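You operate a simulated robot arm through the tools that you are given. There is no shell and no other tool. Be economical: measure what you need, move in short steps, check, and stop when the job is done.

You run a simulated two-armed robot. Do the job below in one go: nothing can be reset, and whatever is moved stays where it is left.

TASK
Swap the mushroom with the card's fault for the one before the jig, then free the tray.
Fine: faulty one into the square purple box, new one stem up; lock on FREE, then clamp open; size slide to medium; tray stays in the nest.

It is judged by the outcome, as a careful person would: the job done as asked, and still so three seconds after it is handed in. It fails if anything else is knocked over, pushed out of place, dropped, spilled or broken.

THE ROBOT
Two 7-joint arms with two-finger parallel grippers on one trunk, on a base that drives. Base frame: it is fixed to the floor where the robot stands at the start and does not move with it; the origin is under the middle of the robot, x ahead of it, y to its left, z up; the surface under the hand at the start is at about z = 740. Lengths are in mm, angles in degrees, forces in N, time in s.
The left shoulder is at the start at [110, 169, 1511], the right one opposite. With the tool pointing down near the work surface each hand reaches from about 100 to 660 mm from the robot's upright axis, wherever it stands, measured 20 degrees to its own side. Places, roughly: clamp lock [500, 300, 800]; clamp slide [600, 200, 800]; mushroom (6x6x5 cm) [600, 200, 800]; size slide [400, 0, 800]; square purple box inside [500, 200, 700]; tray [600, 100, 700]. Payload 1.57 kg a hand.
The TCP of each hand is the grasp point between the finger pads, 30 mm short of the fingertips. In the tool frame z runs along the fingers and y along their closing line. The gripper opens to 80 mm. The fingers are 17 mm wide and 12 mm thick; the gripper's body (40 by 82 mm) begins 80 mm behind the TCP.
Orientation is that of the tool frame in the base frame, as a unit quaternion [x, y, z, w]. With the fingers straight down and closing along the base's y, the tool's x points along the base's -x, its y along +y and its z along -z.

THE INTERFACE
- The arms move only by the tool jog_arm. It takes "left_steps", "right_steps" or both (then of equal length, played together; a hand with none holds still); each is a list of rows, each a list of 7 numbers: the turn, a rotation vector about the base's x, y, z in degrees, then the shift along the base's x, y, z in mm, then the opening, from 0 (shut) to 1 (fully open). In form: [[ax, ay, az, tx, ty, tz, hand], ...]. A call has 1 to 10 rows; each row shifts and turns the commanded pose from where the row before left it. A row lasts 0.2 s, in which the tool goes at most 50 mm and 8.6 degrees; a call with a longer step from one row to the next is refused whole, and so is a gripper value outside its range. Where a pose cannot be reached the arm comes as near as it can. A force on the tool above 40 N (or 10 N above the force at the start of the call, whichever is more), or a blocked arm, ends the call early, and 0.2 s more pass. Each finger travels about 72 mm/s and halts on what it meets, pressing with about 33 N; the grip force reading is that of the motor and also rises with nothing between the fingers. The clock runs only during rows and for 0.2 s after the last one: add rows that do not move to give the fingers time. The reply holds the time, the measured pose of the TCP, the force on the tool along the base axes, the opening and the grip force, in the units named above and with some noise, with the torque about the TCP (base axes, N m) and any sound that the robot's microphone picked up.
- Cameras (640 x 400 px; columns grow to the right, rows downward): "scene" is now at [150.1, 14.9, 1686.2]; the picture's right is [0.22, -0.98, 0.00], its down [-0.80, -0.18, -0.57] and it looks along [0.56, 0.12, -0.82] (base axes); focal length 262 px, centre (320, 200). "left" rides on the left gripper at [72, 7, -122] in its tool frame; the picture's right is [-0.09, 1.00, 0.00], its down [-0.84, -0.08, -0.54] and it looks along [-0.54, -0.05, 0.84] (tool axes); focal length 238 px, centre (320, 200). "right" rides on the right gripper at [72, -7, -122] in its tool frame; the picture's right is [0.09, 1.00, 0.00], its down [-0.84, 0.08, -0.54] and it looks along [-0.54, 0.05, 0.84] (tool axes); focal length 238 px, centre (320, 200). There is no depth. A picture from a camera that has moved, and an enlarged one, comes with that camera's place and axes in the base frame and with its lens.
- camera(camera): a new picture of that camera. No time passes.
- lift_body(by): slides the trunk up (or, below 0, down) by that many mm; the arms and the scene camera ride with it, the base frame stays. It gives what a move gives, with no picture.
- drive_base(legs): drives the robot by 1 to 6 legs, each [ahead, left, turn to the left] in mm, mm and degrees, along the robot's own axes; the way and the turn of a leg run together, so that a leg with both is an arc; at most 1500 mm and 180 degrees a leg. The arms and the cameras ride along, it lands a little off, and it stops where it bumps. It gives what a move gives.
- turn_head(pan, tilt): turns the head with the scene camera to pan (to the left, within 86 degrees either way) and tilt (down, from -29 to 69), counted from straight ahead of the robot. It gives what a move gives.
- zoom(camera, box): a new picture of the part [left, top, right, bottom] of that camera's present view, enlarged. No time passes.
- finish_job(): hands the job in; it is judged then, once.

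Go step by step. Nothing tells you exact positions but the pictures and the camera data: compare them with the known pose of the tool, close in by small moves and look again before you grip or let go. The budget is 120 turns and 108 pictures, counting those below and the enlarged ones. Unless the task says otherwise, let go and move clear before handing in, and close with one line.

The tools are called after "Request:" as name(argument=value, ...) on one line, values as JSON. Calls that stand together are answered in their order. jog_arm: Moves the arms, as the interface text tells. Its arguments: {"type":"object","properties":{"left_steps":{"type":"array"},"right_steps":{"type":"array"}},"required":[]} The other tools are called the same way: lift_body (by) slides the trunk up or down; drive_base (legs) drives the base; turn_head (pan, tilt) turns the head that bears the scene camera; camera (camera) takes a picture; zoom (camera, box) takes an enlarged picture of a part of a camera's view; finish_job () hands the job in.

At the start:

```text
clock: 0.0
left_tool_pos: [536.1, 452.9, 946.7]
left_orientation: [0.0, 1.0, 0.0, 0.001]
left_wrist_force: [-0.4, 0.4, 0.5]
left_torque: [0.02, 0.0, 0.02]
left_opening: 80.2
left_grip_force: 0.0
right_tool_pos: [704.4, -97.4, 1066.2]
right_orientation: [-0.001, 1.0, 0.0, -0.001]
right_wrist_force: [-1.6, -0.4, -0.8]
right_torque: [-0.02, 0.02, -0.02]
right_opening: 79.9
right_grip_force: 0.1
trunk travel left (down, up): [-825.0, 65.0]
robot x, y, heading: [-0.5, 1.1, 0.3]
head pan, tilt: [12.7, 55.3]
```

scene: 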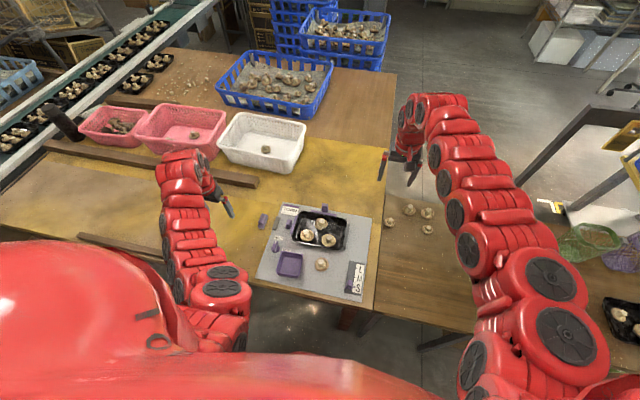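
right: 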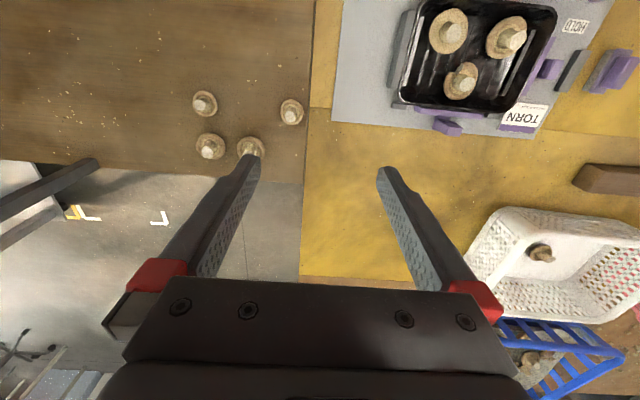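
left: 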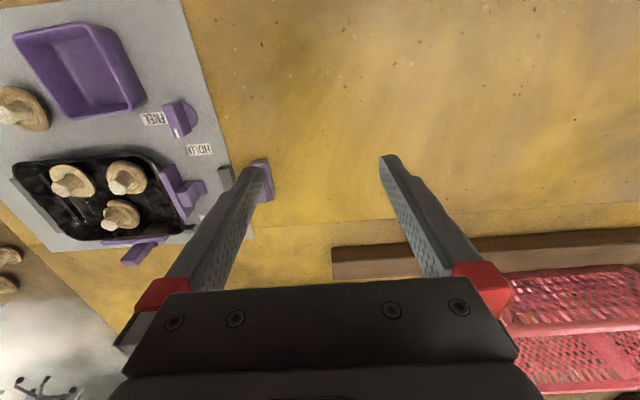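

The jig plate sits ahead with the tray holding three mushrooms, a card that reads TORN, a lock, a clamp and a size slide. I'll zoom in to read the details.

Request:
zoom(camera="scene", box=[240, 190, 400, 310])

Request:
zoom(camera="left", box=[0, 0, 280, 280])

Request:
zoom(camera="right", box=[380, 0, 640, 160])

```text
3.33 times, centred on (320, 250) of scene
camera zoom: at [150.1, 14.9, 1686.2], right [0.22, -0.98, 0.0], down [-0.8, -0.18, -0.57], along [0.56, 0.12, -0.82], focal length 875 px, centre (320, 33)
```

zoom: 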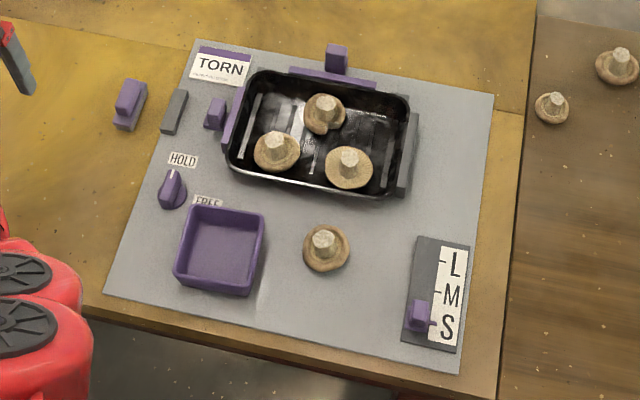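

```text
1.43 times, centred on (140, 140) of left
camera zoom: at [465.6, 459.6, 1067.4], right [0.09, 1.0, 0.0], down [0.84, -0.08, 0.54], along [0.54, -0.05, -0.84], focal length 340 px, centre (577, 286)
```

zoom: 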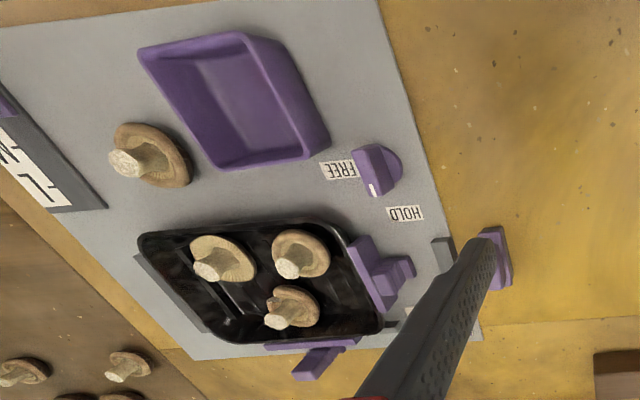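

```text
2.46 times, centred on (510, 80) of right
camera zoom: at [631.9, -103.9, 1189.1], right [-0.09, 1.0, 0.0], down [0.84, 0.08, 0.54], along [0.54, 0.05, -0.84], focal length 587 px, centre (-148, 495)
```

zoom: 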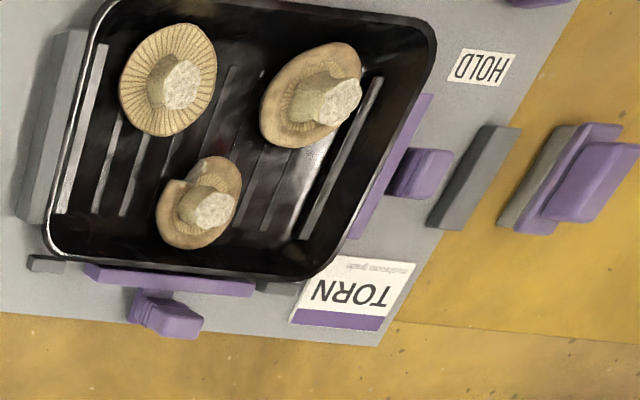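

The torn mushroom looks to be the far middle one, about (648,117). I'll bring the left hand over the jig for a closer look and move the right arm aside.

Request:
jog_arm(left_steps=[[0, 0, 0, 0, -40, 0, 1], [0, 0, 0, 0, -40, 0, 1], [0, 0, 0, 0, -40, 0, 1], [0, 0, 0, 0, -40, 0, 1], [0, 0, 0, 0, -40, 0, 1], [0, 0, 0, 0, 0, 0, 1]], right_steps=[[0, 0, 0, -20, -40, 0, 1], [0, 0, 0, -20, -40, 0, 1], [0, 0, 0, -20, -40, 0, 1], [0, 0, 0, -20, -40, 0, 1], [0, 0, 0, -20, -40, 0, 1], [0, 0, 0, 0, 0, 0, 1]])

Request:
camera(camera="left")

Request:
camera(camera="scene")

```text
clock: 1.4
left_tool_pos: [536.4, 254.4, 945.4]
left_orientation: [0.0, 1.0, -0.001, 0.0]
left_wrist_force: [0.2, 0.4, -0.1]
left_torque: [0.0, 0.01, 0.02]
left_opening: 80.1
left_grip_force: 0.0
right_tool_pos: [624.1, -300.9, 1062.8]
right_orientation: [-0.001, 1.0, 0.001, -0.001]
right_wrist_force: [-0.1, 0.8, 1.1]
right_torque: [-0.02, -0.02, 0.01]
right_opening: 80.0
right_grip_force: 0.1
right hand out of reach, approached as far as the arm can: row 4, 5
trunk travel left (down, up): [-825.0, 65.0]
robot x, y, heading: [4.0, -0.4, -0.0]
head pan, tilt: [12.7, 55.3]
```

```text
101 pictures are left
camera left: at [465.8, 261.0, 1066.3], right [0.09, 1.0, 0.0], down [0.84, -0.08, 0.54], along [0.54, -0.05, -0.84], focal length 238 px, centre (320, 200)
```

left: 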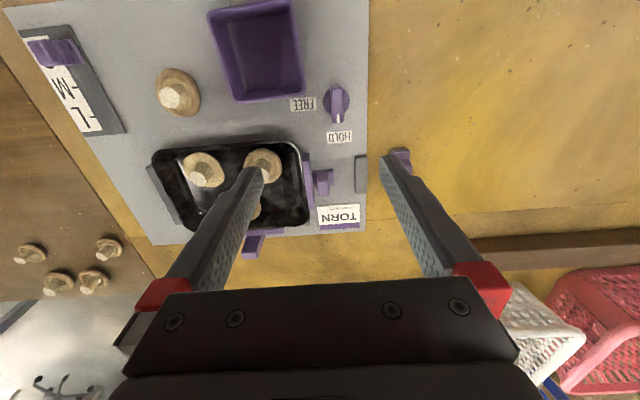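

```text
100 pictures are left
camera scene: at [150.3, 17.1, 1686.1], right [0.22, -0.98, 0.0], down [-0.8, -0.18, -0.57], along [0.56, 0.12, -0.82], focal length 262 px, centre (320, 200)
```

scene: 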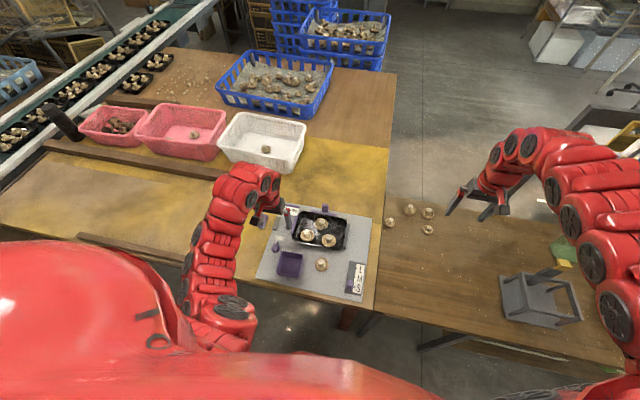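

The jig appears square to the base axes: lock near (520,277), left clamp knob near (619,250). I'll look closer at the clamp area.

Request:
jog_arm(left_steps=[[0, 0, 0, 0, 10, -25, 1], [0, 0, 0, 0, 10, -25, 1], [0, 0, 0, 0, 10, 0, 1], [0, 0, 0, 0, 0, 0, 1]])

Request:
zoom(camera="left", box=[220, 50, 420, 250])

Request:
zoom(camera="right", box=[380, 0, 640, 200])

```text
clock: 2.4
left_tool_pos: [535.9, 282.4, 896.2]
left_orientation: [0.0, 1.0, 0.0, 0.001]
left_wrist_force: [0.5, 0.0, 0.2]
left_torque: [0.0, 0.03, -0.03]
left_opening: 80.1
left_grip_force: 0.1
right_tool_pos: [623.4, -302.6, 1062.6]
right_orientation: [0.0, 1.0, 0.001, -0.002]
right_wrist_force: [-0.4, -0.3, 0.6]
right_torque: [-0.04, 0.01, -0.01]
right_opening: 80.0
right_grip_force: 0.0
trunk travel left (down, up): [-825.0, 65.0]
robot x, y, heading: [-0.9, -0.3, -0.0]
head pan, tilt: [12.7, 55.3]
```

```text
2.00 times, centred on (320, 150) of left
camera zoom: at [465.7, 289.4, 1017.4], right [0.09, 1.0, 0.0], down [0.84, -0.08, 0.54], along [0.54, -0.05, -0.84], focal length 477 px, centre (320, 300)
```

zoom: 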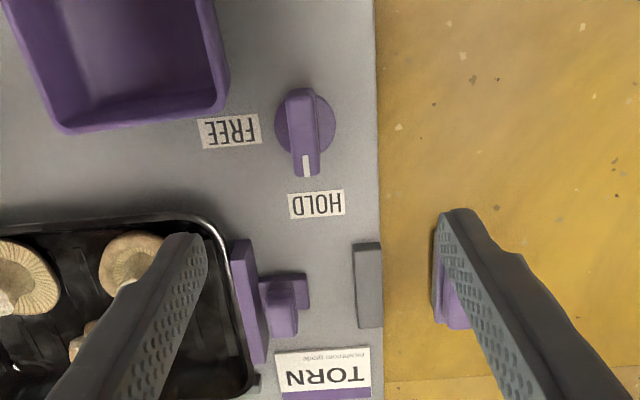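

```text
2.00 times, centred on (510, 100) of right
camera zoom: at [550.9, -308.5, 1184.2], right [-0.09, 1.0, 0.0], down [0.84, 0.08, 0.54], along [0.54, 0.05, -0.84], focal length 477 px, centre (-60, 400)
```

zoom: 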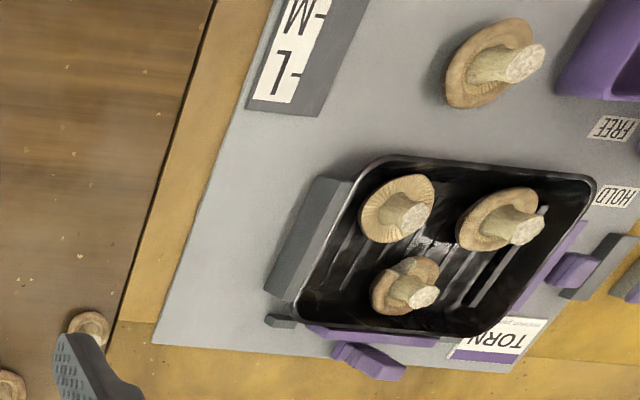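

The lock bar's white mark points to HOLD (+x), and FREE lies toward -y. I need close views of the three mushrooms and the purple parts to be sure which one is torn.

Request:
jog_arm(left_steps=[[0, 0, 0, -20, -40, 0, 1], [0, 0, 0, -20, -40, 0, 1], [0, 0, 0, -20, -40, 0, 1], [0, 0, 0, -20, -30, 0, 1], [0, 0, 0, 0, 0, 0, 1]])

Request:
zoom(camera="left", box=[220, 80, 420, 240])

Request:
zoom(camera="scene", box=[260, 190, 370, 260])

```text
clock: 3.6
left_tool_pos: [455.1, 132.0, 895.7]
left_orientation: [0.0, 1.0, -0.001, 0.001]
left_wrist_force: [0.2, 0.0, 0.2]
left_torque: [0.0, 0.02, 0.01]
left_opening: 79.6
left_grip_force: 0.0
right_tool_pos: [624.0, -301.5, 1062.1]
right_orientation: [0.001, 1.0, 0.0, -0.002]
right_wrist_force: [0.6, 0.3, 0.2]
right_torque: [-0.02, -0.01, -0.04]
right_opening: 79.9
right_grip_force: 0.0
trunk travel left (down, up): [-825.0, 65.0]
robot x, y, heading: [1.8, 3.0, -0.2]
head pan, tilt: [12.7, 55.3]
```

```text
2.50 times, centred on (320, 160) of left
camera zoom: at [384.7, 138.3, 1017.2], right [0.09, 1.0, 0.0], down [0.84, -0.08, 0.54], along [0.54, -0.05, -0.84], focal length 596 px, centre (320, 300)
```

zoom: 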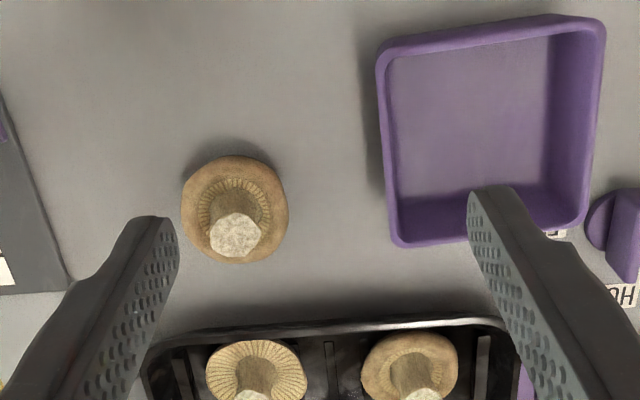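

```text
5.71 times, centred on (315, 225) of scene
camera zoom: at [150.5, 15.3, 1686.1], right [0.22, -0.98, 0.0], down [-0.8, -0.18, -0.57], along [0.56, 0.12, -0.82], focal length 1500 px, centre (349, 57)
```

zoom: 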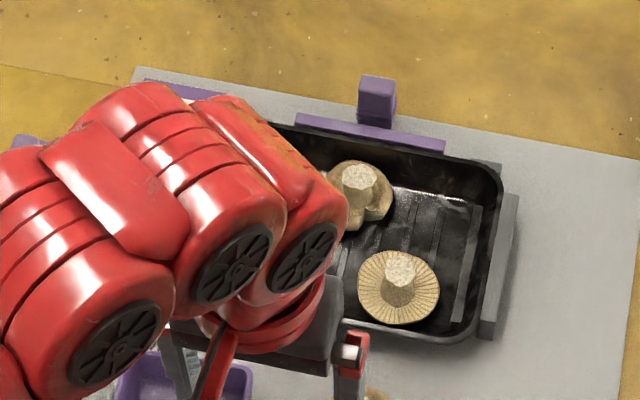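

The far one has a notch in its cap and the right one shows open gills. I'll look at the tray from closer.

Request:
jog_arm(left_steps=[[0, 0, 0, 40, 0, 0, 1], [0, 0, 0, 40, 0, 0, 1], [0, 0, 0, 30, 0, 0, 1], [0, 0, 0, 0, 0, 0, 1]])

Request:
zoom(camera="left", box=[220, 80, 420, 280])

```text
clock: 4.6
left_tool_pos: [565.5, 132.8, 896.6]
left_orientation: [0.0, 1.0, 0.0, 0.001]
left_wrist_force: [-0.5, -0.2, 0.4]
left_torque: [-0.01, -0.01, -0.03]
left_opening: 80.1
left_grip_force: 0.0
right_tool_pos: [622.6, -302.2, 1060.5]
right_orientation: [0.0, 1.0, 0.0, -0.001]
right_wrist_force: [0.4, -0.3, -0.3]
right_torque: [0.01, 0.03, 0.03]
right_opening: 80.1
right_grip_force: 0.1
trunk travel left (down, up): [-825.0, 65.0]
robot x, y, heading: [-1.6, 0.6, -0.1]
head pan, tilt: [12.7, 55.3]
```

```text
2.00 times, centred on (320, 180) of left
camera zoom: at [495.2, 139.4, 1017.8], right [0.09, 1.0, 0.0], down [0.84, -0.08, 0.54], along [0.54, -0.05, -0.84], focal length 477 px, centre (320, 240)
```

zoom: 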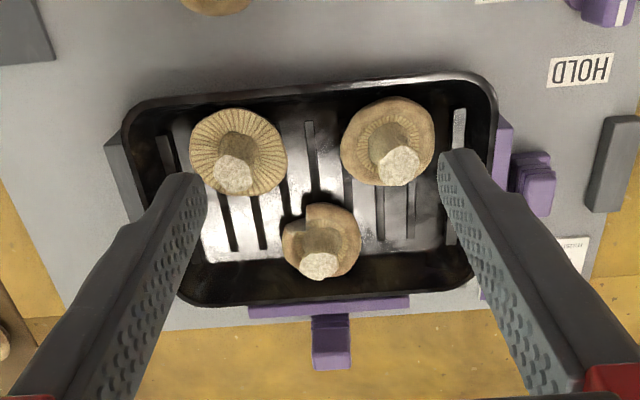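

The torn one is the far middle mushroom, stem near (652,126). It is at the edge of reach, so I'll raise the hand and lower the trunk for margin.

Request:
jog_arm(left_steps=[[0, 0, 0, 0, 0, 40, 1], [0, 0, 0, 0, 0, 40, 1], [0, 0, 0, 0, 0, 40, 1], [0, 0, 0, 0, 0, 30, 1]])

Request:
lift_body(by=-150)

Request:
camera(camera="scene")

```text
clock: 5.6
left_tool_pos: [566.9, 131.7, 1015.7]
left_orientation: [0.0, 1.0, 0.0, 0.001]
left_wrist_force: [0.1, -0.1, 0.6]
left_torque: [0.01, 0.02, 0.0]
left_opening: 80.2
left_grip_force: 0.1
left hand out of reach, approached as far as the arm can: row 4
right_tool_pos: [624.1, -303.1, 1061.9]
right_orientation: [0.0, 1.0, 0.001, -0.001]
right_wrist_force: [-0.1, -0.2, 0.5]
right_torque: [-0.01, -0.01, -0.01]
right_opening: 80.0
right_grip_force: 0.1
trunk travel left (down, up): [-825.0, 65.0]
robot x, y, heading: [-1.5, 1.6, 0.2]
head pan, tilt: [12.7, 55.3]
```

```text
clock: 7.3
left_tool_pos: [565.4, 133.6, 865.0]
left_orientation: [0.0, 1.0, 0.0, 0.001]
left_wrist_force: [0.3, -0.5, 0.1]
left_torque: [-0.02, 0.03, 0.0]
left_opening: 80.0
left_grip_force: 0.1
right_tool_pos: [623.4, -301.1, 913.2]
right_orientation: [0.0, 1.0, 0.0, -0.001]
right_wrist_force: [-0.5, -0.3, 0.6]
right_torque: [-0.01, -0.03, -0.02]
right_opening: 80.1
right_grip_force: 0.0
trunk travel left (down, up): [-675.0, 215.0]
robot x, y, heading: [0.4, -0.3, 0.1]
head pan, tilt: [12.7, 55.3]
```

```text
94 pictures are left
camera scene: at [149.8, 14.8, 1536.3], right [0.22, -0.98, 0.0], down [-0.8, -0.18, -0.57], along [0.56, 0.12, -0.82], focal length 262 px, centre (320, 200)
```

scene: 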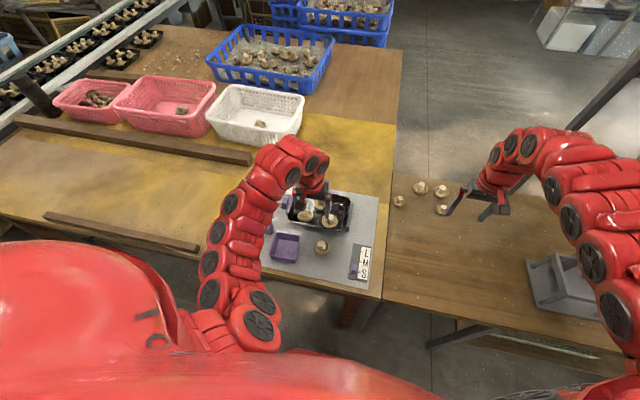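

Trunk is down and reach has margin. Next I'll move over the torn mushroom and look.

Request:
jog_arm(left_steps=[[0, 0, 0, 30, -3, 0, 0.75], [0, 0, 0, 30, -3, 0, 0.75], [0, 0, 0, 26, -2, 0, 0.75], [0, 0, 0, 0, 0, 0, 0.75]])

Request:
zoom(camera="left", box=[200, 80, 440, 280])

```text
clock: 8.3
left_tool_pos: [651.7, 123.7, 866.6]
left_orientation: [0.0, 1.0, -0.001, 0.001]
left_wrist_force: [0.9, 0.2, -0.7]
left_torque: [0.0, 0.01, 0.01]
left_opening: 60.1
left_grip_force: 0.0
right_tool_pos: [622.4, -302.8, 912.3]
right_orientation: [0.0, 1.0, 0.0, -0.002]
right_wrist_force: [0.0, 0.1, 0.3]
right_torque: [0.03, 0.01, 0.02]
right_opening: 80.0
right_grip_force: 0.0
trunk travel left (down, up): [-675.0, 215.0]
robot x, y, heading: [0.8, 1.0, -0.0]
head pan, tilt: [12.7, 55.3]
```

```text
2.00 times, centred on (320, 180) of left
camera zoom: at [581.1, 131.4, 987.3], right [0.09, 1.0, 0.0], down [0.84, -0.08, 0.54], along [0.54, -0.05, -0.84], focal length 477 px, centre (320, 240)
```

zoom: 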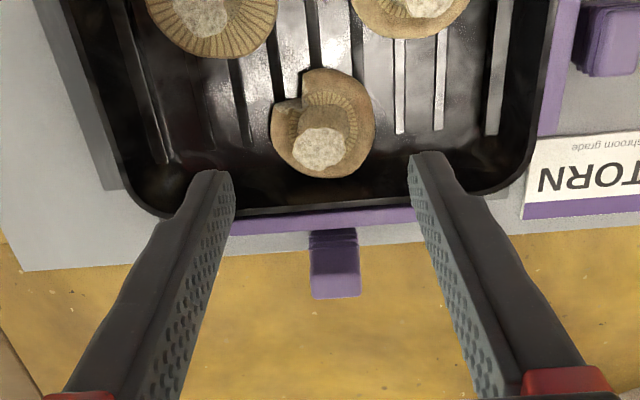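

Triangulating the two views puts the torn mushroom's stem top at about (662,125,785). I'll descend until the tips are just above the cap.

Request:
jog_arm(left_steps=[[0, 0, 0, 10, 1, 0, 0.75], [0, 0, 0, 0, 0, -25, 0.75], [0, 0, 0, 0, 0, -20, 0.75], [0, 0, 0, 0, 0, -12, 0.75], [0, 0, 0, 0, 0, 0, 0.75]])

Request:
zoom(camera="left", box=[200, 80, 440, 280])

```text
clock: 9.6
left_tool_pos: [661.9, 125.7, 808.2]
left_orientation: [0.0, 1.0, -0.001, 0.001]
left_wrist_force: [0.1, 0.2, 0.1]
left_torque: [0.0, 0.0, -0.01]
left_opening: 60.2
left_grip_force: 0.1
right_tool_pos: [624.2, -303.1, 911.9]
right_orientation: [0.0, 1.0, 0.0, -0.003]
right_wrist_force: [-0.1, -0.6, 0.0]
right_torque: [0.0, 0.03, 0.04]
right_opening: 79.9
right_grip_force: 0.0
trunk travel left (down, up): [-675.0, 215.0]
robot x, y, heading: [-2.3, -3.0, -0.1]
head pan, tilt: [12.7, 55.3]
```

```text
2.00 times, centred on (320, 180) of left
camera zoom: at [591.2, 132.4, 929.2], right [0.09, 1.0, 0.0], down [0.84, -0.08, 0.54], along [0.54, -0.05, -0.84], focal length 477 px, centre (320, 240)
```

zoom: 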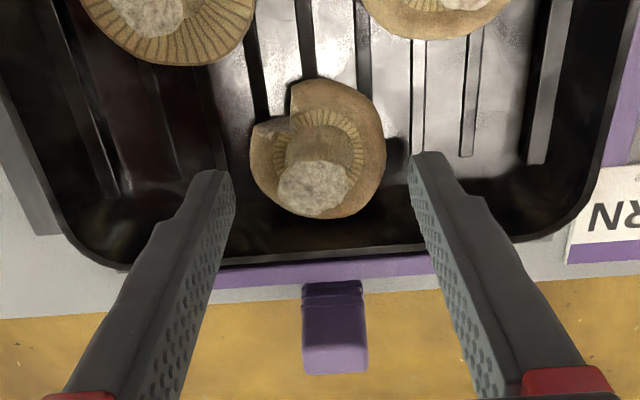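

Aligned. I'll narrow the opening, go down a little more and close on the stem.

Request:
jog_arm(left_steps=[[0, 0, 0, 0, -0.5, 0, 0.55], [0, 0, 0, 0, 0, -8, 0.55], [0, 0, 0, 0, 0, -4, 0.55], [0, 0, 0, 0, 0, 0, 0.3], [0, 0, 0, 0, 0, 0, 0.2], [0, 0, 0, 0, 0, 0, 0.2]])

Request:
zoom(camera="left", box=[200, 80, 440, 280])

```text
clock: 10.9
left_tool_pos: [662.6, 124.3, 796.9]
left_orientation: [0.0, 1.0, -0.001, 0.003]
left_wrist_force: [1.6, -2.1, 13.1]
left_torque: [0.01, -0.05, 0.0]
left_opening: 20.6
left_grip_force: 11.6
right_tool_pos: [622.2, -303.0, 913.0]
right_orientation: [0.0, 1.0, 0.0, -0.001]
right_wrist_force: [-0.3, -0.6, -0.1]
right_torque: [0.01, -0.02, -0.01]
right_opening: 80.0
right_grip_force: 0.0
trunk travel left (down, up): [-675.0, 215.0]
robot x, y, heading: [-0.3, 1.1, -0.3]
head pan, tilt: [12.7, 55.3]
```

```text
2.00 times, centred on (320, 180) of left
camera zoom: at [590.7, 130.9, 918.7], right [0.09, 1.0, 0.0], down [0.83, -0.08, 0.55], along [0.54, -0.05, -0.84], focal length 477 px, centre (320, 240)
```

zoom: 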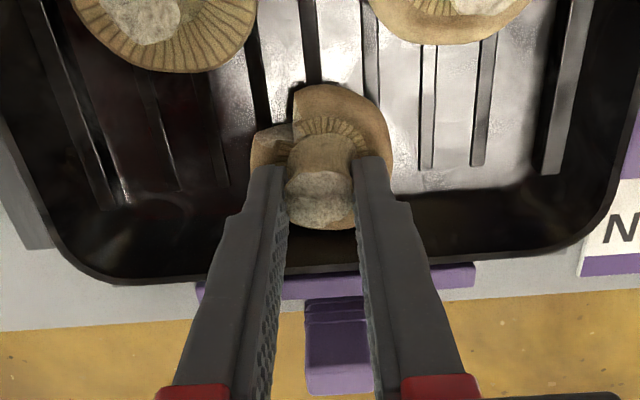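

Gripped with the tips lightly on the cap. I'll tighten and lift straight up.

Request:
jog_arm(left_steps=[[0, 0, 0, 0, 0, 1, 0.1], [0, 0, 0, 0, 0, 0, 0.1], [0, 0, 0, 0, 0, 10, 0.1], [0, 0, 0, 0, 0, 25, 0.1], [0, 0, 0, 0, 0, 35, 0.1], [0, 0, 0, 0, 0, 35, 0.1], [0, 0, 0, 0, 0, 0, 0.1]])

Request:
camera(camera="left")

```text
clock: 12.6
left_tool_pos: [661.4, 124.7, 901.5]
left_orientation: [0.0, 1.0, -0.001, -0.001]
left_wrist_force: [0.2, -0.6, -0.6]
left_torque: [-0.01, 0.01, 0.06]
left_opening: 19.7
left_grip_force: 11.7
right_tool_pos: [623.3, -301.1, 910.6]
right_orientation: [0.0, 1.0, 0.0, -0.003]
right_wrist_force: [0.7, -0.1, 0.3]
right_torque: [-0.04, -0.02, -0.01]
right_opening: 80.1
right_grip_force: 0.0
trunk travel left (down, up): [-675.0, 215.0]
robot x, y, heading: [2.6, 1.0, -0.1]
head pan, tilt: [12.7, 55.3]
```

```text
90 pictures are left
camera left: at [591.7, 132.1, 1022.9], right [0.09, 1.0, 0.0], down [0.84, -0.08, 0.54], along [0.54, -0.05, -0.84], focal length 238 px, centre (320, 200)
```

left: 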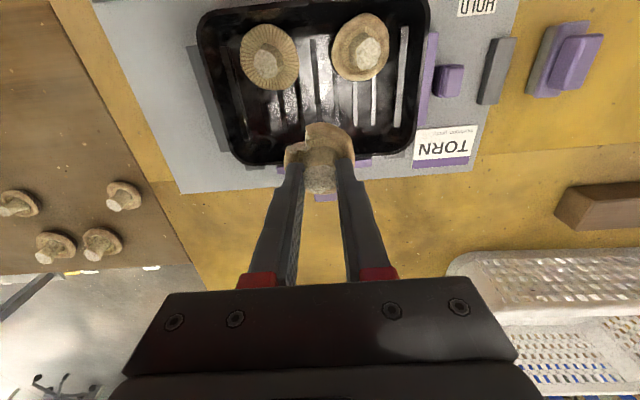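

Torn mushroom lifted cleanly. I'll carry it over the purple box, centre about (464,200).

Request:
jog_arm(left_steps=[[0, 0, 0, -33, 12.5, 0, 0.1], [0, 0, 0, -33, 12.5, 0, 0.1], [0, 0, 0, -33, 12.5, 0, 0.1], [0, 0, 0, -33, 12.5, 0, 0.1], [0, 0, 0, -33, 12.5, 0, 0.1], [0, 0, 0, -32, 12.5, 0, 0.1], [0, 0, 0, 0, 0, 0, 0.1]])

Request:
camera(camera="left")

Request:
zoom(camera="scene", box=[240, 180, 400, 300])

```text
clock: 14.2
left_tool_pos: [475.2, 189.1, 864.4]
left_orientation: [-0.001, 1.0, 0.0, 0.001]
left_wrist_force: [0.4, -0.6, -0.6]
left_torque: [0.03, 0.02, 0.01]
left_opening: 19.4
left_grip_force: 11.7
left hand out of reach, approached as far as the arm can: row 2, 3, 4
right_tool_pos: [624.2, -301.4, 911.2]
right_orientation: [0.0, 1.0, 0.0, -0.002]
right_wrist_force: [0.5, 0.1, -0.1]
right_torque: [0.05, -0.02, -0.04]
right_opening: 80.1
right_grip_force: 0.1
trunk travel left (down, up): [-675.0, 215.0]
robot x, y, heading: [-1.7, -1.6, 0.1]
head pan, tilt: [12.7, 55.3]
```

```text
89 pictures are left
camera left: at [404.8, 195.2, 984.1], right [0.09, 1.0, 0.0], down [0.84, -0.08, 0.54], along [0.54, -0.05, -0.84], focal length 238 px, centre (320, 200)
```

left: 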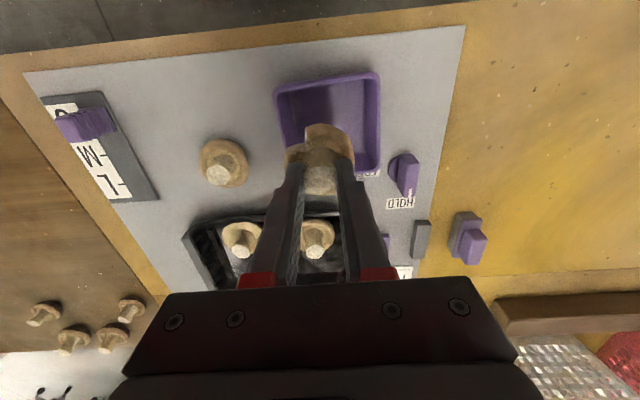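

```text
3.33 times, centred on (320, 240) of scene
camera zoom: at [150.9, 14.3, 1536.1], right [0.22, -0.98, 0.0], down [-0.8, -0.18, -0.57], along [0.56, 0.12, -0.82], focal length 875 px, centre (320, 67)
```

zoom: 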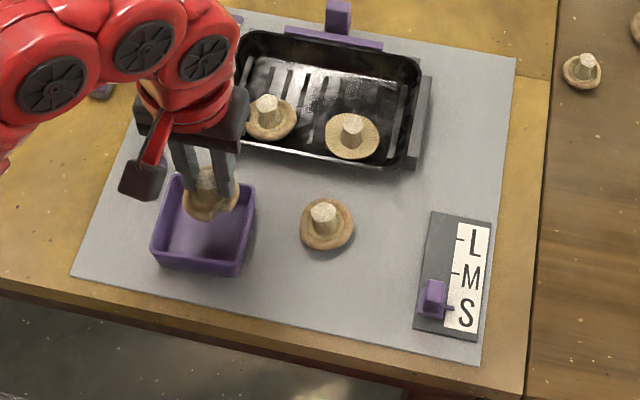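

The box centre comes out at (464,199), consistent with before. I'll shift over it, lower and release just above the floor.

Request:
jog_arm(left_steps=[[0, 0, 0, -11, 10, 0, 0.1], [0, 0, 0, 0, 0, -20, 0.1], [0, 0, 0, 0, 0, -20, 0.1], [0, 0, 0, 0, 0, -15, 0.1], [0, 0, 0, 0, 0, 0, 0.1]])

Request:
camera(camera="left")

Request:
zoom(camera="scene", box=[240, 180, 400, 300])

```text
clock: 15.3
left_tool_pos: [464.6, 198.8, 809.7]
left_orientation: [0.0, 1.0, -0.001, 0.001]
left_wrist_force: [0.0, -0.1, -0.6]
left_torque: [0.04, 0.03, 0.0]
left_opening: 19.9
left_grip_force: 12.3
right_tool_pos: [624.3, -301.7, 912.4]
right_orientation: [0.0, 1.0, 0.002, -0.002]
right_wrist_force: [-0.1, 0.3, -1.0]
right_torque: [0.02, -0.02, -0.03]
right_opening: 79.9
right_grip_force: 0.0
trunk travel left (down, up): [-675.0, 215.0]
robot x, y, heading: [0.7, -4.4, 0.1]
head pan, tilt: [12.7, 55.3]
```

```text
87 pictures are left
camera left: at [393.7, 204.8, 929.7], right [0.09, 1.0, 0.0], down [0.84, -0.08, 0.54], along [0.54, -0.05, -0.84], focal length 238 px, centre (320, 200)
```

left: 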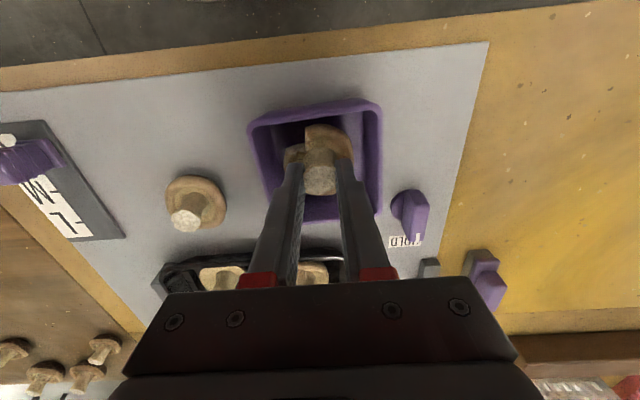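

```text
3.33 times, centred on (320, 240) of scene
camera zoom: at [150.0, 14.8, 1536.2], right [0.22, -0.98, 0.0], down [-0.8, -0.18, -0.57], along [0.56, 0.12, -0.82], focal length 875 px, centre (320, 67)
```

zoom: 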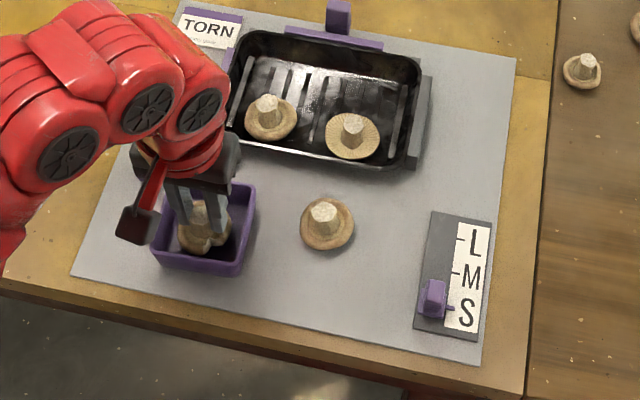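

Inside the box walls. I'll lower gently until the floor is felt, then open modestly.

Request:
jog_arm(left_steps=[[0, 0, 0, 0, 0, -4, 0.1], [0, 0, 0, 0, 0, -4, 0.1], [0, 0, 0, 0, 0, 0, 0.1]])

```text
clock: 16.1
left_tool_pos: [466.1, 197.7, 800.4]
left_orientation: [0.0, 1.0, 0.0, 0.002]
left_wrist_force: [0.0, 0.0, -0.2]
left_torque: [0.02, 0.05, -0.01]
left_opening: 19.9
left_grip_force: 12.5
right_tool_pos: [623.9, -302.3, 911.1]
right_orientation: [0.0, 1.0, 0.001, -0.002]
right_wrist_force: [-0.1, -0.2, -0.1]
right_torque: [-0.01, -0.01, 0.0]
right_opening: 80.1
right_grip_force: 0.1
trunk travel left (down, up): [-675.0, 215.0]
robot x, y, heading: [2.1, 1.0, 0.2]
head pan, tilt: [12.7, 55.3]
```

Request:
jog_arm(left_steps=[[0, 0, 0, 0, 0, -3, 0.1], [0, 0, 0, 0, 0, -2, 0.1], [0, 0, 0, 0, 0, 0, 0.1]])

```text
clock: 16.9
left_tool_pos: [463.8, 196.6, 798.1]
left_orientation: [0.001, 1.0, 0.0, 0.004]
left_wrist_force: [4.2, -3.8, 34.7]
left_torque: [-0.03, -0.1, 0.04]
left_opening: 20.5
left_grip_force: 12.2
right_tool_pos: [621.8, -303.9, 912.4]
right_orientation: [0.0, 1.0, 0.0, -0.001]
right_wrist_force: [-0.3, -0.2, -0.1]
right_torque: [-0.03, 0.0, 0.01]
right_opening: 79.9
right_grip_force: 0.0
trunk travel left (down, up): [-675.0, 215.0]
robot x, y, heading: [-2.1, -1.2, 0.1]
head pan, tilt: [12.7, 55.3]
```

Floor contact at TCP ~799. I'll ease up, open to 40 mm and rise.

Request:
jog_arm(left_steps=[[0, 0, 0, 0, 0, 3, 0.1], [0, 0, 0, 0, 0, 0, 0.4], [0, 0, 0, 0, 0, 0, 0.45], [0, 0, 0, 0, 0, 10, 0.45], [0, 0, 0, 0, 0, 20, 0.45], [0, 0, 0, 0, 0, 25, 0.45], [0, 0, 0, 0, 0, 0, 0.45]])

Request:
camera(camera="left")

```text
clock: 18.6
left_tool_pos: [464.5, 198.2, 854.5]
left_orientation: [0.001, 1.0, -0.002, 0.0]
left_wrist_force: [-0.2, -0.1, 0.0]
left_torque: [-0.05, 0.03, 0.0]
left_opening: 35.9
left_grip_force: 0.0
right_tool_pos: [623.6, -302.1, 910.4]
right_orientation: [0.0, 1.0, 0.001, -0.002]
right_wrist_force: [0.2, -0.8, 0.0]
right_torque: [0.0, 0.01, 0.01]
right_opening: 80.1
right_grip_force: 0.0
trunk travel left (down, up): [-675.0, 215.0]
robot x, y, heading: [2.8, -2.4, -0.1]
head pan, tilt: [12.7, 55.3]
```

```text
85 pictures are left
camera left: at [393.5, 204.8, 975.3], right [0.09, 1.0, 0.0], down [0.84, -0.08, 0.54], along [0.54, -0.05, -0.84], focal length 238 px, centre (320, 200)
```

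left: 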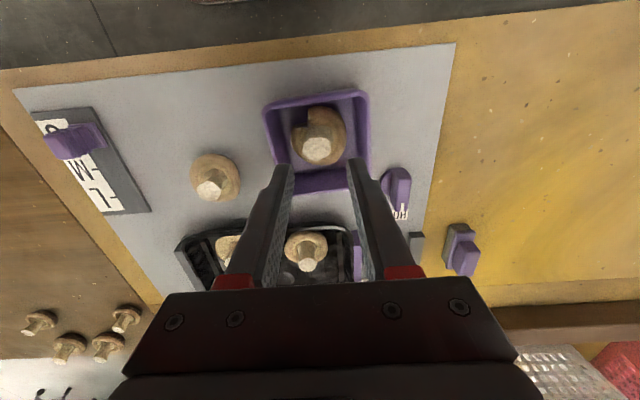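

The torn mushroom rests in the box. Next the new mushroom, near (502,89); I'll go above it and look.

Request:
jog_arm(left_steps=[[0, 0, 0, 9, -28, 0, 0.6], [0, 0, 0, 9, -28, 0, 0.6], [0, 0, 0, 9, -28, 0, 0.6], [0, 0, 0, 9, -26, 0, 0.6], [0, 0, 0, 0, 0, 0, 0.6]])

Request:
zoom(camera="left", box=[200, 80, 440, 280])

```text
clock: 19.8
left_tool_pos: [500.4, 88.0, 854.5]
left_orientation: [-0.001, 1.0, -0.001, 0.002]
left_wrist_force: [-0.7, -0.1, -0.1]
left_torque: [0.01, 0.0, 0.01]
left_opening: 48.0
left_grip_force: 0.1
right_tool_pos: [623.9, -301.7, 911.0]
right_orientation: [0.001, 1.0, 0.0, -0.003]
right_wrist_force: [0.0, 0.0, -0.2]
right_torque: [-0.01, 0.02, -0.01]
right_opening: 79.8
right_grip_force: 0.0
trunk travel left (down, up): [-675.0, 215.0]
robot x, y, heading: [-0.9, -1.2, -0.1]
head pan, tilt: [12.7, 55.3]
```

```text
2.00 times, centred on (320, 180) of left
camera zoom: at [429.6, 94.6, 975.3], right [0.09, 1.0, 0.0], down [0.84, -0.08, 0.54], along [0.54, -0.05, -0.84], focal length 477 px, centre (320, 240)
```

zoom: 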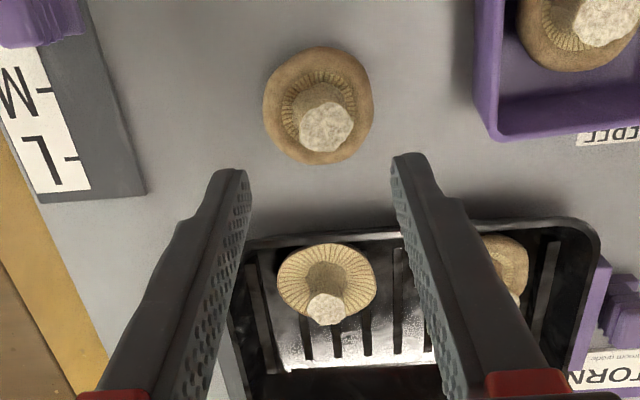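

The new mushroom's stem top is at about (501,91,772). I'll descend partway and check.

Request:
jog_arm(left_steps=[[0, 0, 0, 1, 3, -25, 0.6], [0, 0, 0, 0, 0, -20, 0.6], [0, 0, 0, 0, 0, -10, 0.6], [0, 0, 0, 0, 0, 0, 0.6]])

Request:
zoom(camera="left", box=[200, 80, 440, 280])

```text
clock: 20.8
left_tool_pos: [502.7, 89.3, 800.0]
left_orientation: [-0.001, 1.0, -0.002, 0.001]
left_wrist_force: [0.2, 0.0, -0.2]
left_torque: [0.0, 0.0, -0.04]
left_opening: 47.8
left_grip_force: 0.2
right_tool_pos: [623.5, -301.8, 912.9]
right_orientation: [0.0, 1.0, 0.0, -0.001]
right_wrist_force: [0.3, -0.2, 0.1]
right_torque: [-0.02, -0.01, 0.02]
right_opening: 80.1
right_grip_force: 0.0
trunk travel left (down, up): [-675.0, 215.0]
robot x, y, heading: [3.0, 0.7, -0.2]
head pan, tilt: [12.7, 55.3]
```

```text
2.00 times, centred on (320, 180) of left
camera zoom: at [430.8, 97.5, 920.3], right [0.09, 1.0, 0.0], down [0.84, -0.08, 0.54], along [0.54, -0.05, -0.84], focal length 477 px, centre (320, 240)
```

zoom: 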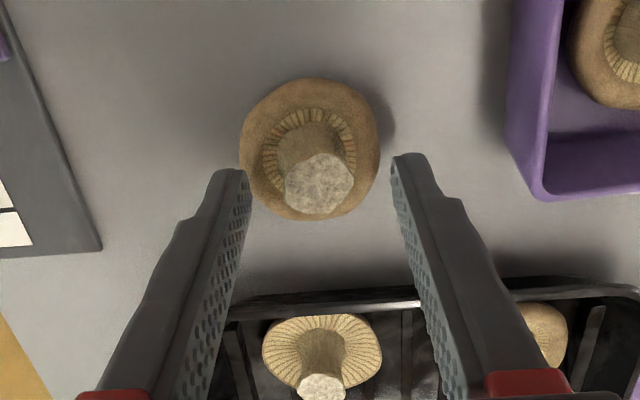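

Aligned. I'll go down to TCP 786 and close on the stem.

Request:
jog_arm(left_steps=[[0, 0, 0, -1, 0.5, -8, 0.55], [0, 0, 0, 0, 0, -6, 0.55], [0, 0, 0, 0, 0, 0, 0.3], [0, 0, 0, 0, 0, 0, 0.15], [0, 0, 0, 0, 0, 0, 0.1], [0, 0, 0, 0, 0, 0, 0.1]])

Request:
zoom(camera="left", box=[200, 80, 440, 280])

```text
clock: 22.1
left_tool_pos: [500.8, 89.9, 787.0]
left_orientation: [-0.001, 1.0, 0.0, 0.003]
left_wrist_force: [5.1, -7.1, 34.7]
left_torque: [-0.94, 0.0, 0.1]
left_opening: 43.3
left_grip_force: 12.0
right_tool_pos: [621.5, -304.0, 913.5]
right_orientation: [0.002, 1.0, 0.001, -0.002]
right_wrist_force: [0.9, -0.4, 0.5]
right_torque: [0.01, -0.02, -0.01]
right_opening: 80.0
right_grip_force: 0.0
trunk travel left (down, up): [-675.0, 215.0]
robot x, y, heading: [-2.1, 0.1, -0.0]
head pan, tilt: [12.7, 55.3]
```

```text
2.00 times, centred on (320, 180) of left
camera zoom: at [428.9, 96.8, 907.8], right [0.09, 1.0, 0.0], down [0.83, -0.08, 0.55], along [0.55, -0.05, -0.84], focal length 477 px, centre (320, 240)
```

zoom: 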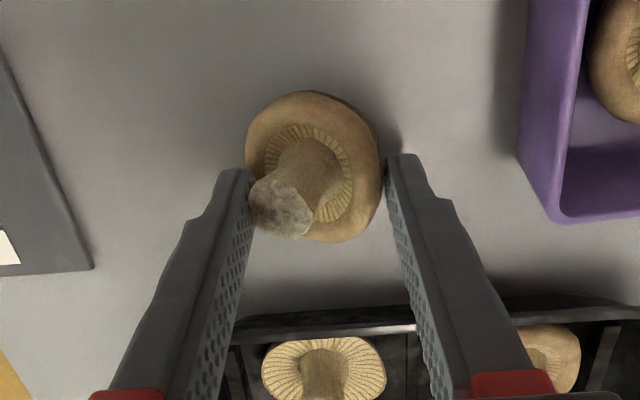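

The tips caught the cap and tilted the mushroom. I'll open, back off and look again.

Request:
jog_arm(left_steps=[[0, 0, 0, 0, 0, 2, 0.55], [0, 0, 0, 0, 0, 0, 0.62], [0, 0, 0, 0, 0, 8, 0.65], [0, 0, 0, 0, 0, 20, 0.65], [0, 0, 0, 0, 0, 0, 0.65]])

Request:
zoom(camera="left", box=[200, 80, 440, 280])

```text
clock: 23.4
left_tool_pos: [500.2, 90.8, 815.3]
left_orientation: [0.0, 1.0, 0.0, 0.001]
left_wrist_force: [0.5, 0.3, 0.0]
left_torque: [-0.02, 0.01, -0.02]
left_opening: 52.1
left_grip_force: 0.1
right_tool_pos: [623.6, -301.6, 912.9]
right_orientation: [-0.001, 1.0, 0.0, -0.002]
right_wrist_force: [0.4, -0.5, -0.6]
right_torque: [-0.01, 0.0, -0.01]
right_opening: 80.3
right_grip_force: 0.1
trunk travel left (down, up): [-675.0, 215.0]
robot x, y, heading: [2.6, 2.8, -0.1]
head pan, tilt: [12.7, 55.3]
```

```text
2.00 times, centred on (320, 180) of left
camera zoom: at [429.5, 98.3, 935.8], right [0.09, 1.0, 0.0], down [0.84, -0.08, 0.54], along [0.54, -0.05, -0.84], focal length 477 px, centre (320, 240)
```

zoom: 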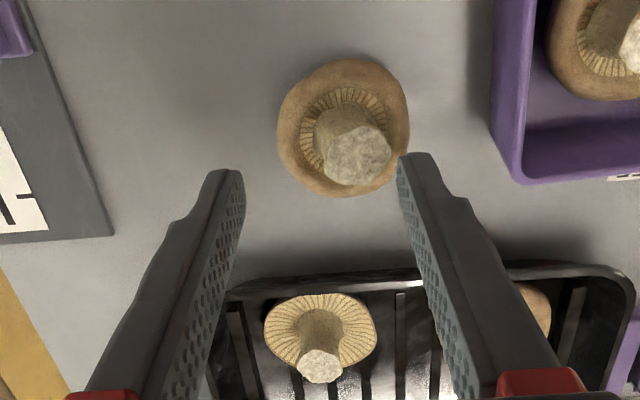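

It settled back upright, shifted to about (499,106). I'll realign and go less deep this time, tips above the rim.

Request:
jog_arm(left_steps=[[0, 0, 0, -1, 15, 0, 0.6], [0, 0, 0, 0, 0, -13, 0.5], [0, 0, 0, 0, 0, 0, 0.5]])

Request:
zoom(camera="left", box=[200, 80, 440, 280])

```text
clock: 24.1
left_tool_pos: [501.1, 105.7, 802.2]
left_orientation: [0.0, 1.0, -0.001, 0.001]
left_wrist_force: [-0.5, 0.8, -0.2]
left_torque: [0.0, -0.01, -0.02]
left_opening: 39.7
left_grip_force: 0.1
right_tool_pos: [623.6, -301.3, 912.1]
right_orientation: [0.0, 1.0, 0.0, -0.002]
right_wrist_force: [0.1, 0.2, 0.2]
right_torque: [0.0, 0.0, 0.0]
right_opening: 80.0
right_grip_force: 0.1
trunk travel left (down, up): [-675.0, 215.0]
robot x, y, heading: [0.7, 1.3, -0.3]
head pan, tilt: [12.7, 55.3]
```

```text
2.00 times, centred on (320, 180) of left
camera zoom: at [428.8, 113.3, 923.1], right [0.09, 1.0, 0.0], down [0.84, -0.08, 0.54], along [0.54, -0.05, -0.84], focal length 477 px, centre (320, 240)
```

zoom: 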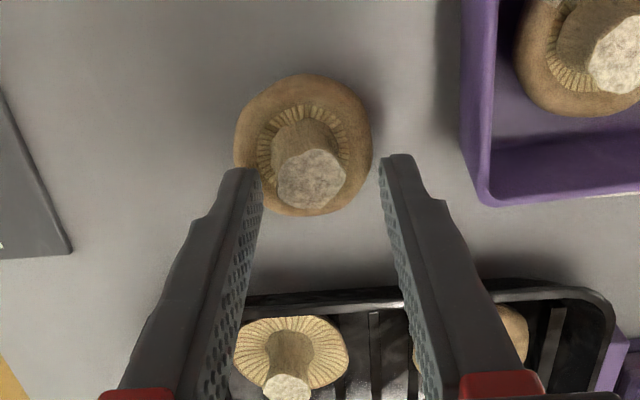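

Stem sits ~3 mm to -y of the finger middle. I'll correct, go down 9 mm and close.

Request:
jog_arm(left_steps=[[0, 0, 0, 0, -2.5, 0, 0.5], [0, 0, 0, 0, 0, -9.5, 0.45], [0, 0, 0, 0, 0, 0, 0.35], [0, 0, 0, 0, 0, 0, 0.2], [0, 0, 0, 0, 0, 0, 0.1], [0, 0, 0, 0, 0, 0, 0.1]])

Request:
zoom(camera="left", box=[200, 80, 440, 280])

```text
clock: 25.6
left_tool_pos: [499.7, 103.6, 793.3]
left_orientation: [-0.001, 1.0, -0.001, 0.003]
left_wrist_force: [4.9, 0.7, 31.8]
left_torque: [-0.05, -0.09, 0.02]
left_opening: 22.1
left_grip_force: 11.7
right_tool_pos: [621.3, -303.1, 911.7]
right_orientation: [0.0, 1.0, 0.001, -0.001]
right_wrist_force: [0.2, -0.1, -0.1]
right_torque: [0.01, -0.01, 0.02]
right_opening: 79.8
right_grip_force: 0.1
trunk travel left (down, up): [-675.0, 215.0]
robot x, y, heading: [1.5, -0.1, -0.1]
head pan, tilt: [12.7, 55.3]
```

```text
2.00 times, centred on (320, 180) of left
camera zoom: at [428.5, 110.0, 914.9], right [0.09, 1.0, 0.0], down [0.83, -0.08, 0.55], along [0.55, -0.05, -0.84], focal length 477 px, centre (320, 240)
```

zoom: 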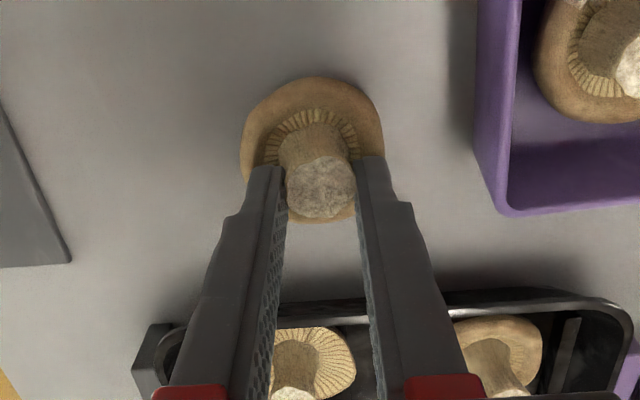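

Good grip on the stem. I'll lift and carry it over to the empty place at (662,125).

Request:
jog_arm(left_steps=[[0, 0, 0, 0, 0, 10, 0.1], [0, 0, 0, 0, 0, 30, 0.1], [0, 0, 0, 0, 0, 35, 0.1], [0, 0, 0, 20, 4, 0, 0.1], [0, 0, 0, 40, 5, 0, 0.1], [0, 0, 0, 40, 5, 0, 0.1], [0, 0, 0, 40, 5, 0, 0.1], [0, 0, 0, 22, 2, 0, 0.1], [0, 0, 0, 0, 0, 0, 0.1]])

Request:
camera(camera="left")

```text
clock: 27.6
left_tool_pos: [659.3, 125.4, 865.0]
left_orientation: [0.0, 1.0, 0.0, 0.001]
left_wrist_force: [0.2, 0.8, -0.6]
left_torque: [0.01, 0.03, 0.01]
left_opening: 19.6
left_grip_force: 12.2
left hand out of reach, approached as far as the arm can: row 3
right_tool_pos: [622.7, -302.7, 911.9]
right_orientation: [0.0, 1.0, 0.0, -0.002]
right_wrist_force: [0.3, 1.0, 0.6]
right_torque: [0.0, 0.0, -0.03]
right_opening: 80.0
right_grip_force: 0.0
trunk travel left (down, up): [-675.0, 215.0]
robot x, y, heading: [0.4, 1.3, -0.0]
head pan, tilt: [12.7, 55.3]
```

```text
78 pictures are left
camera left: at [589.8, 132.1, 985.0], right [0.09, 1.0, 0.0], down [0.84, -0.08, 0.54], along [0.54, -0.05, -0.84], focal length 238 px, centre (320, 200)
```

left: 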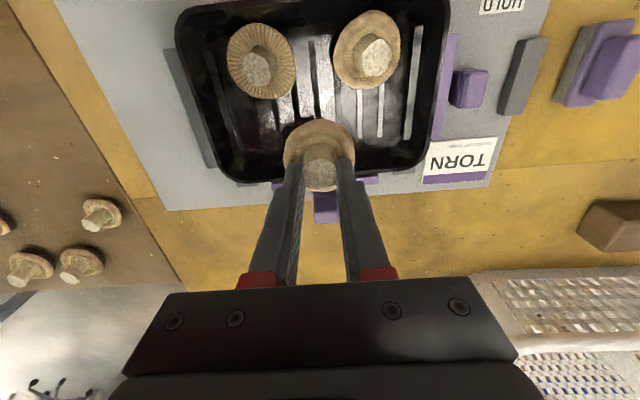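

Positioned over the empty spot with clearance to the neighbours. I'll lower.

Request:
jog_arm(left_steps=[[0, 0, 0, 2, 0, -20, 0.1], [0, 0, 0, 0, 0, -20, 0.1], [0, 0, 0, 0, 0, -12, 0.1], [0, 0, 0, 0, 0, -3, 0.1], [0, 0, 0, 0, 0, 0, 0.1]])

Request:
zoom(camera="left", box=[180, 60, 460, 300])

```text
clock: 28.8
left_tool_pos: [664.3, 125.9, 808.1]
left_orientation: [0.0, 1.0, 0.001, 0.002]
left_wrist_force: [-0.8, 0.1, 0.0]
left_torque: [0.01, -0.03, 0.0]
left_opening: 19.7
left_grip_force: 11.6
right_tool_pos: [622.8, -302.0, 911.5]
right_orientation: [0.0, 1.0, 0.001, -0.002]
right_wrist_force: [-0.2, -0.1, 0.0]
right_torque: [0.0, 0.0, 0.01]
right_opening: 80.1
right_grip_force: 0.0
trunk travel left (down, up): [-675.0, 215.0]
robot x, y, heading: [3.2, 1.7, 0.1]
head pan, tilt: [12.7, 55.3]
```

```text
1.67 times, centred on (320, 180) of left
camera zoom: at [592.5, 132.1, 929.5], right [0.09, 1.0, 0.0], down [0.84, -0.08, 0.54], along [0.54, -0.05, -0.84], focal length 397 px, centre (320, 233)
```

zoom: 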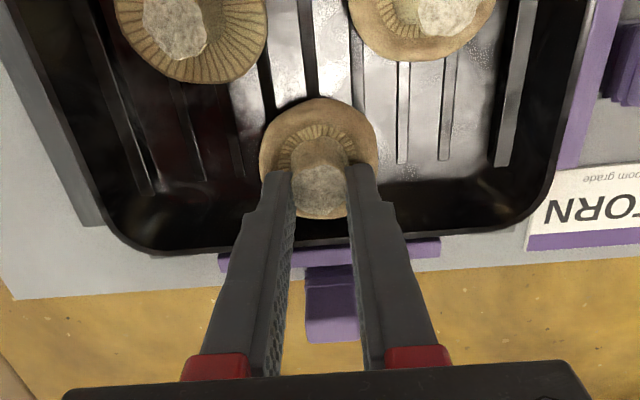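

Request:
jog_arm(left_steps=[[0, 0, 0, -3, 0, -3, 0.1], [0, 0, 0, 0, 0, -2, 0.1], [0, 0, 0, 0, 0, 0, 0.1]])

```text
clock: 29.6
left_tool_pos: [660.7, 124.9, 803.5]
left_orientation: [-0.001, 1.0, 0.002, 0.002]
left_wrist_force: [-0.2, 0.0, -0.7]
left_torque: [-0.01, -0.01, 0.01]
left_opening: 19.7
left_grip_force: 12.1
right_tool_pos: [622.8, -301.9, 911.8]
right_orientation: [-0.001, 1.0, 0.001, -0.002]
right_wrist_force: [-0.4, 0.2, 1.1]
right_torque: [0.03, -0.01, -0.05]
right_opening: 79.9
right_grip_force: 0.1
trunk travel left (down, up): [-675.0, 215.0]
robot x, y, heading: [1.4, 0.2, -0.2]
head pan, tilt: [12.7, 55.3]
```

Request:
jog_arm(left_steps=[[0, 0, 0, 0, 0, -2, 0.1], [0, 0, 0, 0, 0, -2, 0.1], [0, 0, 0, 0, 0, 0, 0.1]])

```text
clock: 30.4
left_tool_pos: [660.3, 125.2, 802.3]
left_orientation: [0.0, 1.0, -0.001, 0.003]
left_wrist_force: [0.0, -0.4, 8.2]
left_torque: [-0.03, 0.03, 0.01]
left_opening: 19.5
left_grip_force: 12.1
right_tool_pos: [623.1, -302.2, 912.4]
right_orientation: [0.0, 1.0, 0.002, -0.001]
right_wrist_force: [-0.1, 0.1, 0.6]
right_torque: [0.0, 0.0, -0.01]
right_opening: 80.0
right_grip_force: 0.1
trunk travel left (down, up): [-675.0, 215.0]
robot x, y, heading: [1.0, -5.4, -0.0]
head pan, tilt: [12.7, 55.3]
```

Touching the tray floor at 8 N. I'll release and rise.

Request:
jog_arm(left_steps=[[0, 0, 0, 0, 0, 1, 0.15], [0, 0, 0, 0, 0, 0, 0.35], [0, 0, 0, 0, 0, 0, 0.45], [0, 0, 0, 0, 0, 10, 0.45], [0, 0, 0, 0, 0, 20, 0.45], [0, 0, 0, 0, 0, 30, 0.45], [0, 0, 0, 0, 0, 0, 0.45]])

Request:
zoom(camera="left", box=[180, 20, 500, 260])

```text
clock: 31.9
left_tool_pos: [659.5, 123.6, 860.5]
left_orientation: [-0.001, 1.0, -0.001, 0.001]
left_wrist_force: [0.2, 0.4, -0.5]
left_torque: [0.01, 0.01, 0.02]
left_opening: 36.0
left_grip_force: 0.0
right_tool_pos: [622.8, -302.1, 911.6]
right_orientation: [0.0, 1.0, 0.001, -0.002]
right_wrist_force: [-0.1, -0.5, 0.2]
right_torque: [-0.04, 0.01, 0.0]
right_opening: 80.1
right_grip_force: 0.0
trunk travel left (down, up): [-675.0, 215.0]
robot x, y, heading: [-2.1, 1.3, 0.1]
head pan, tilt: [12.7, 55.3]
```

```text
1.67 times, centred on (340, 140) of left
camera zoom: at [589.5, 131.8, 981.3], right [0.09, 1.0, 0.0], down [0.84, -0.08, 0.54], along [0.54, -0.05, -0.84], focal length 397 px, centre (287, 300)
```

zoom: 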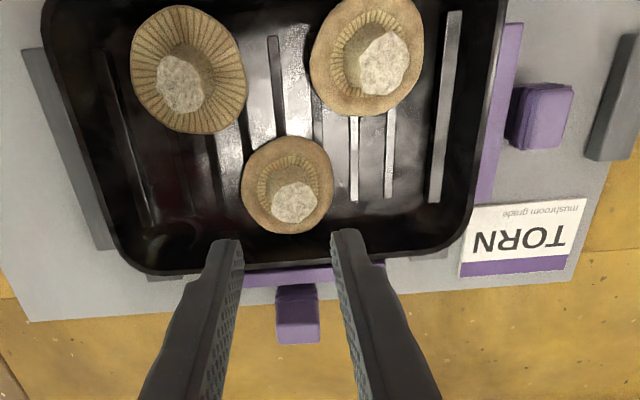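

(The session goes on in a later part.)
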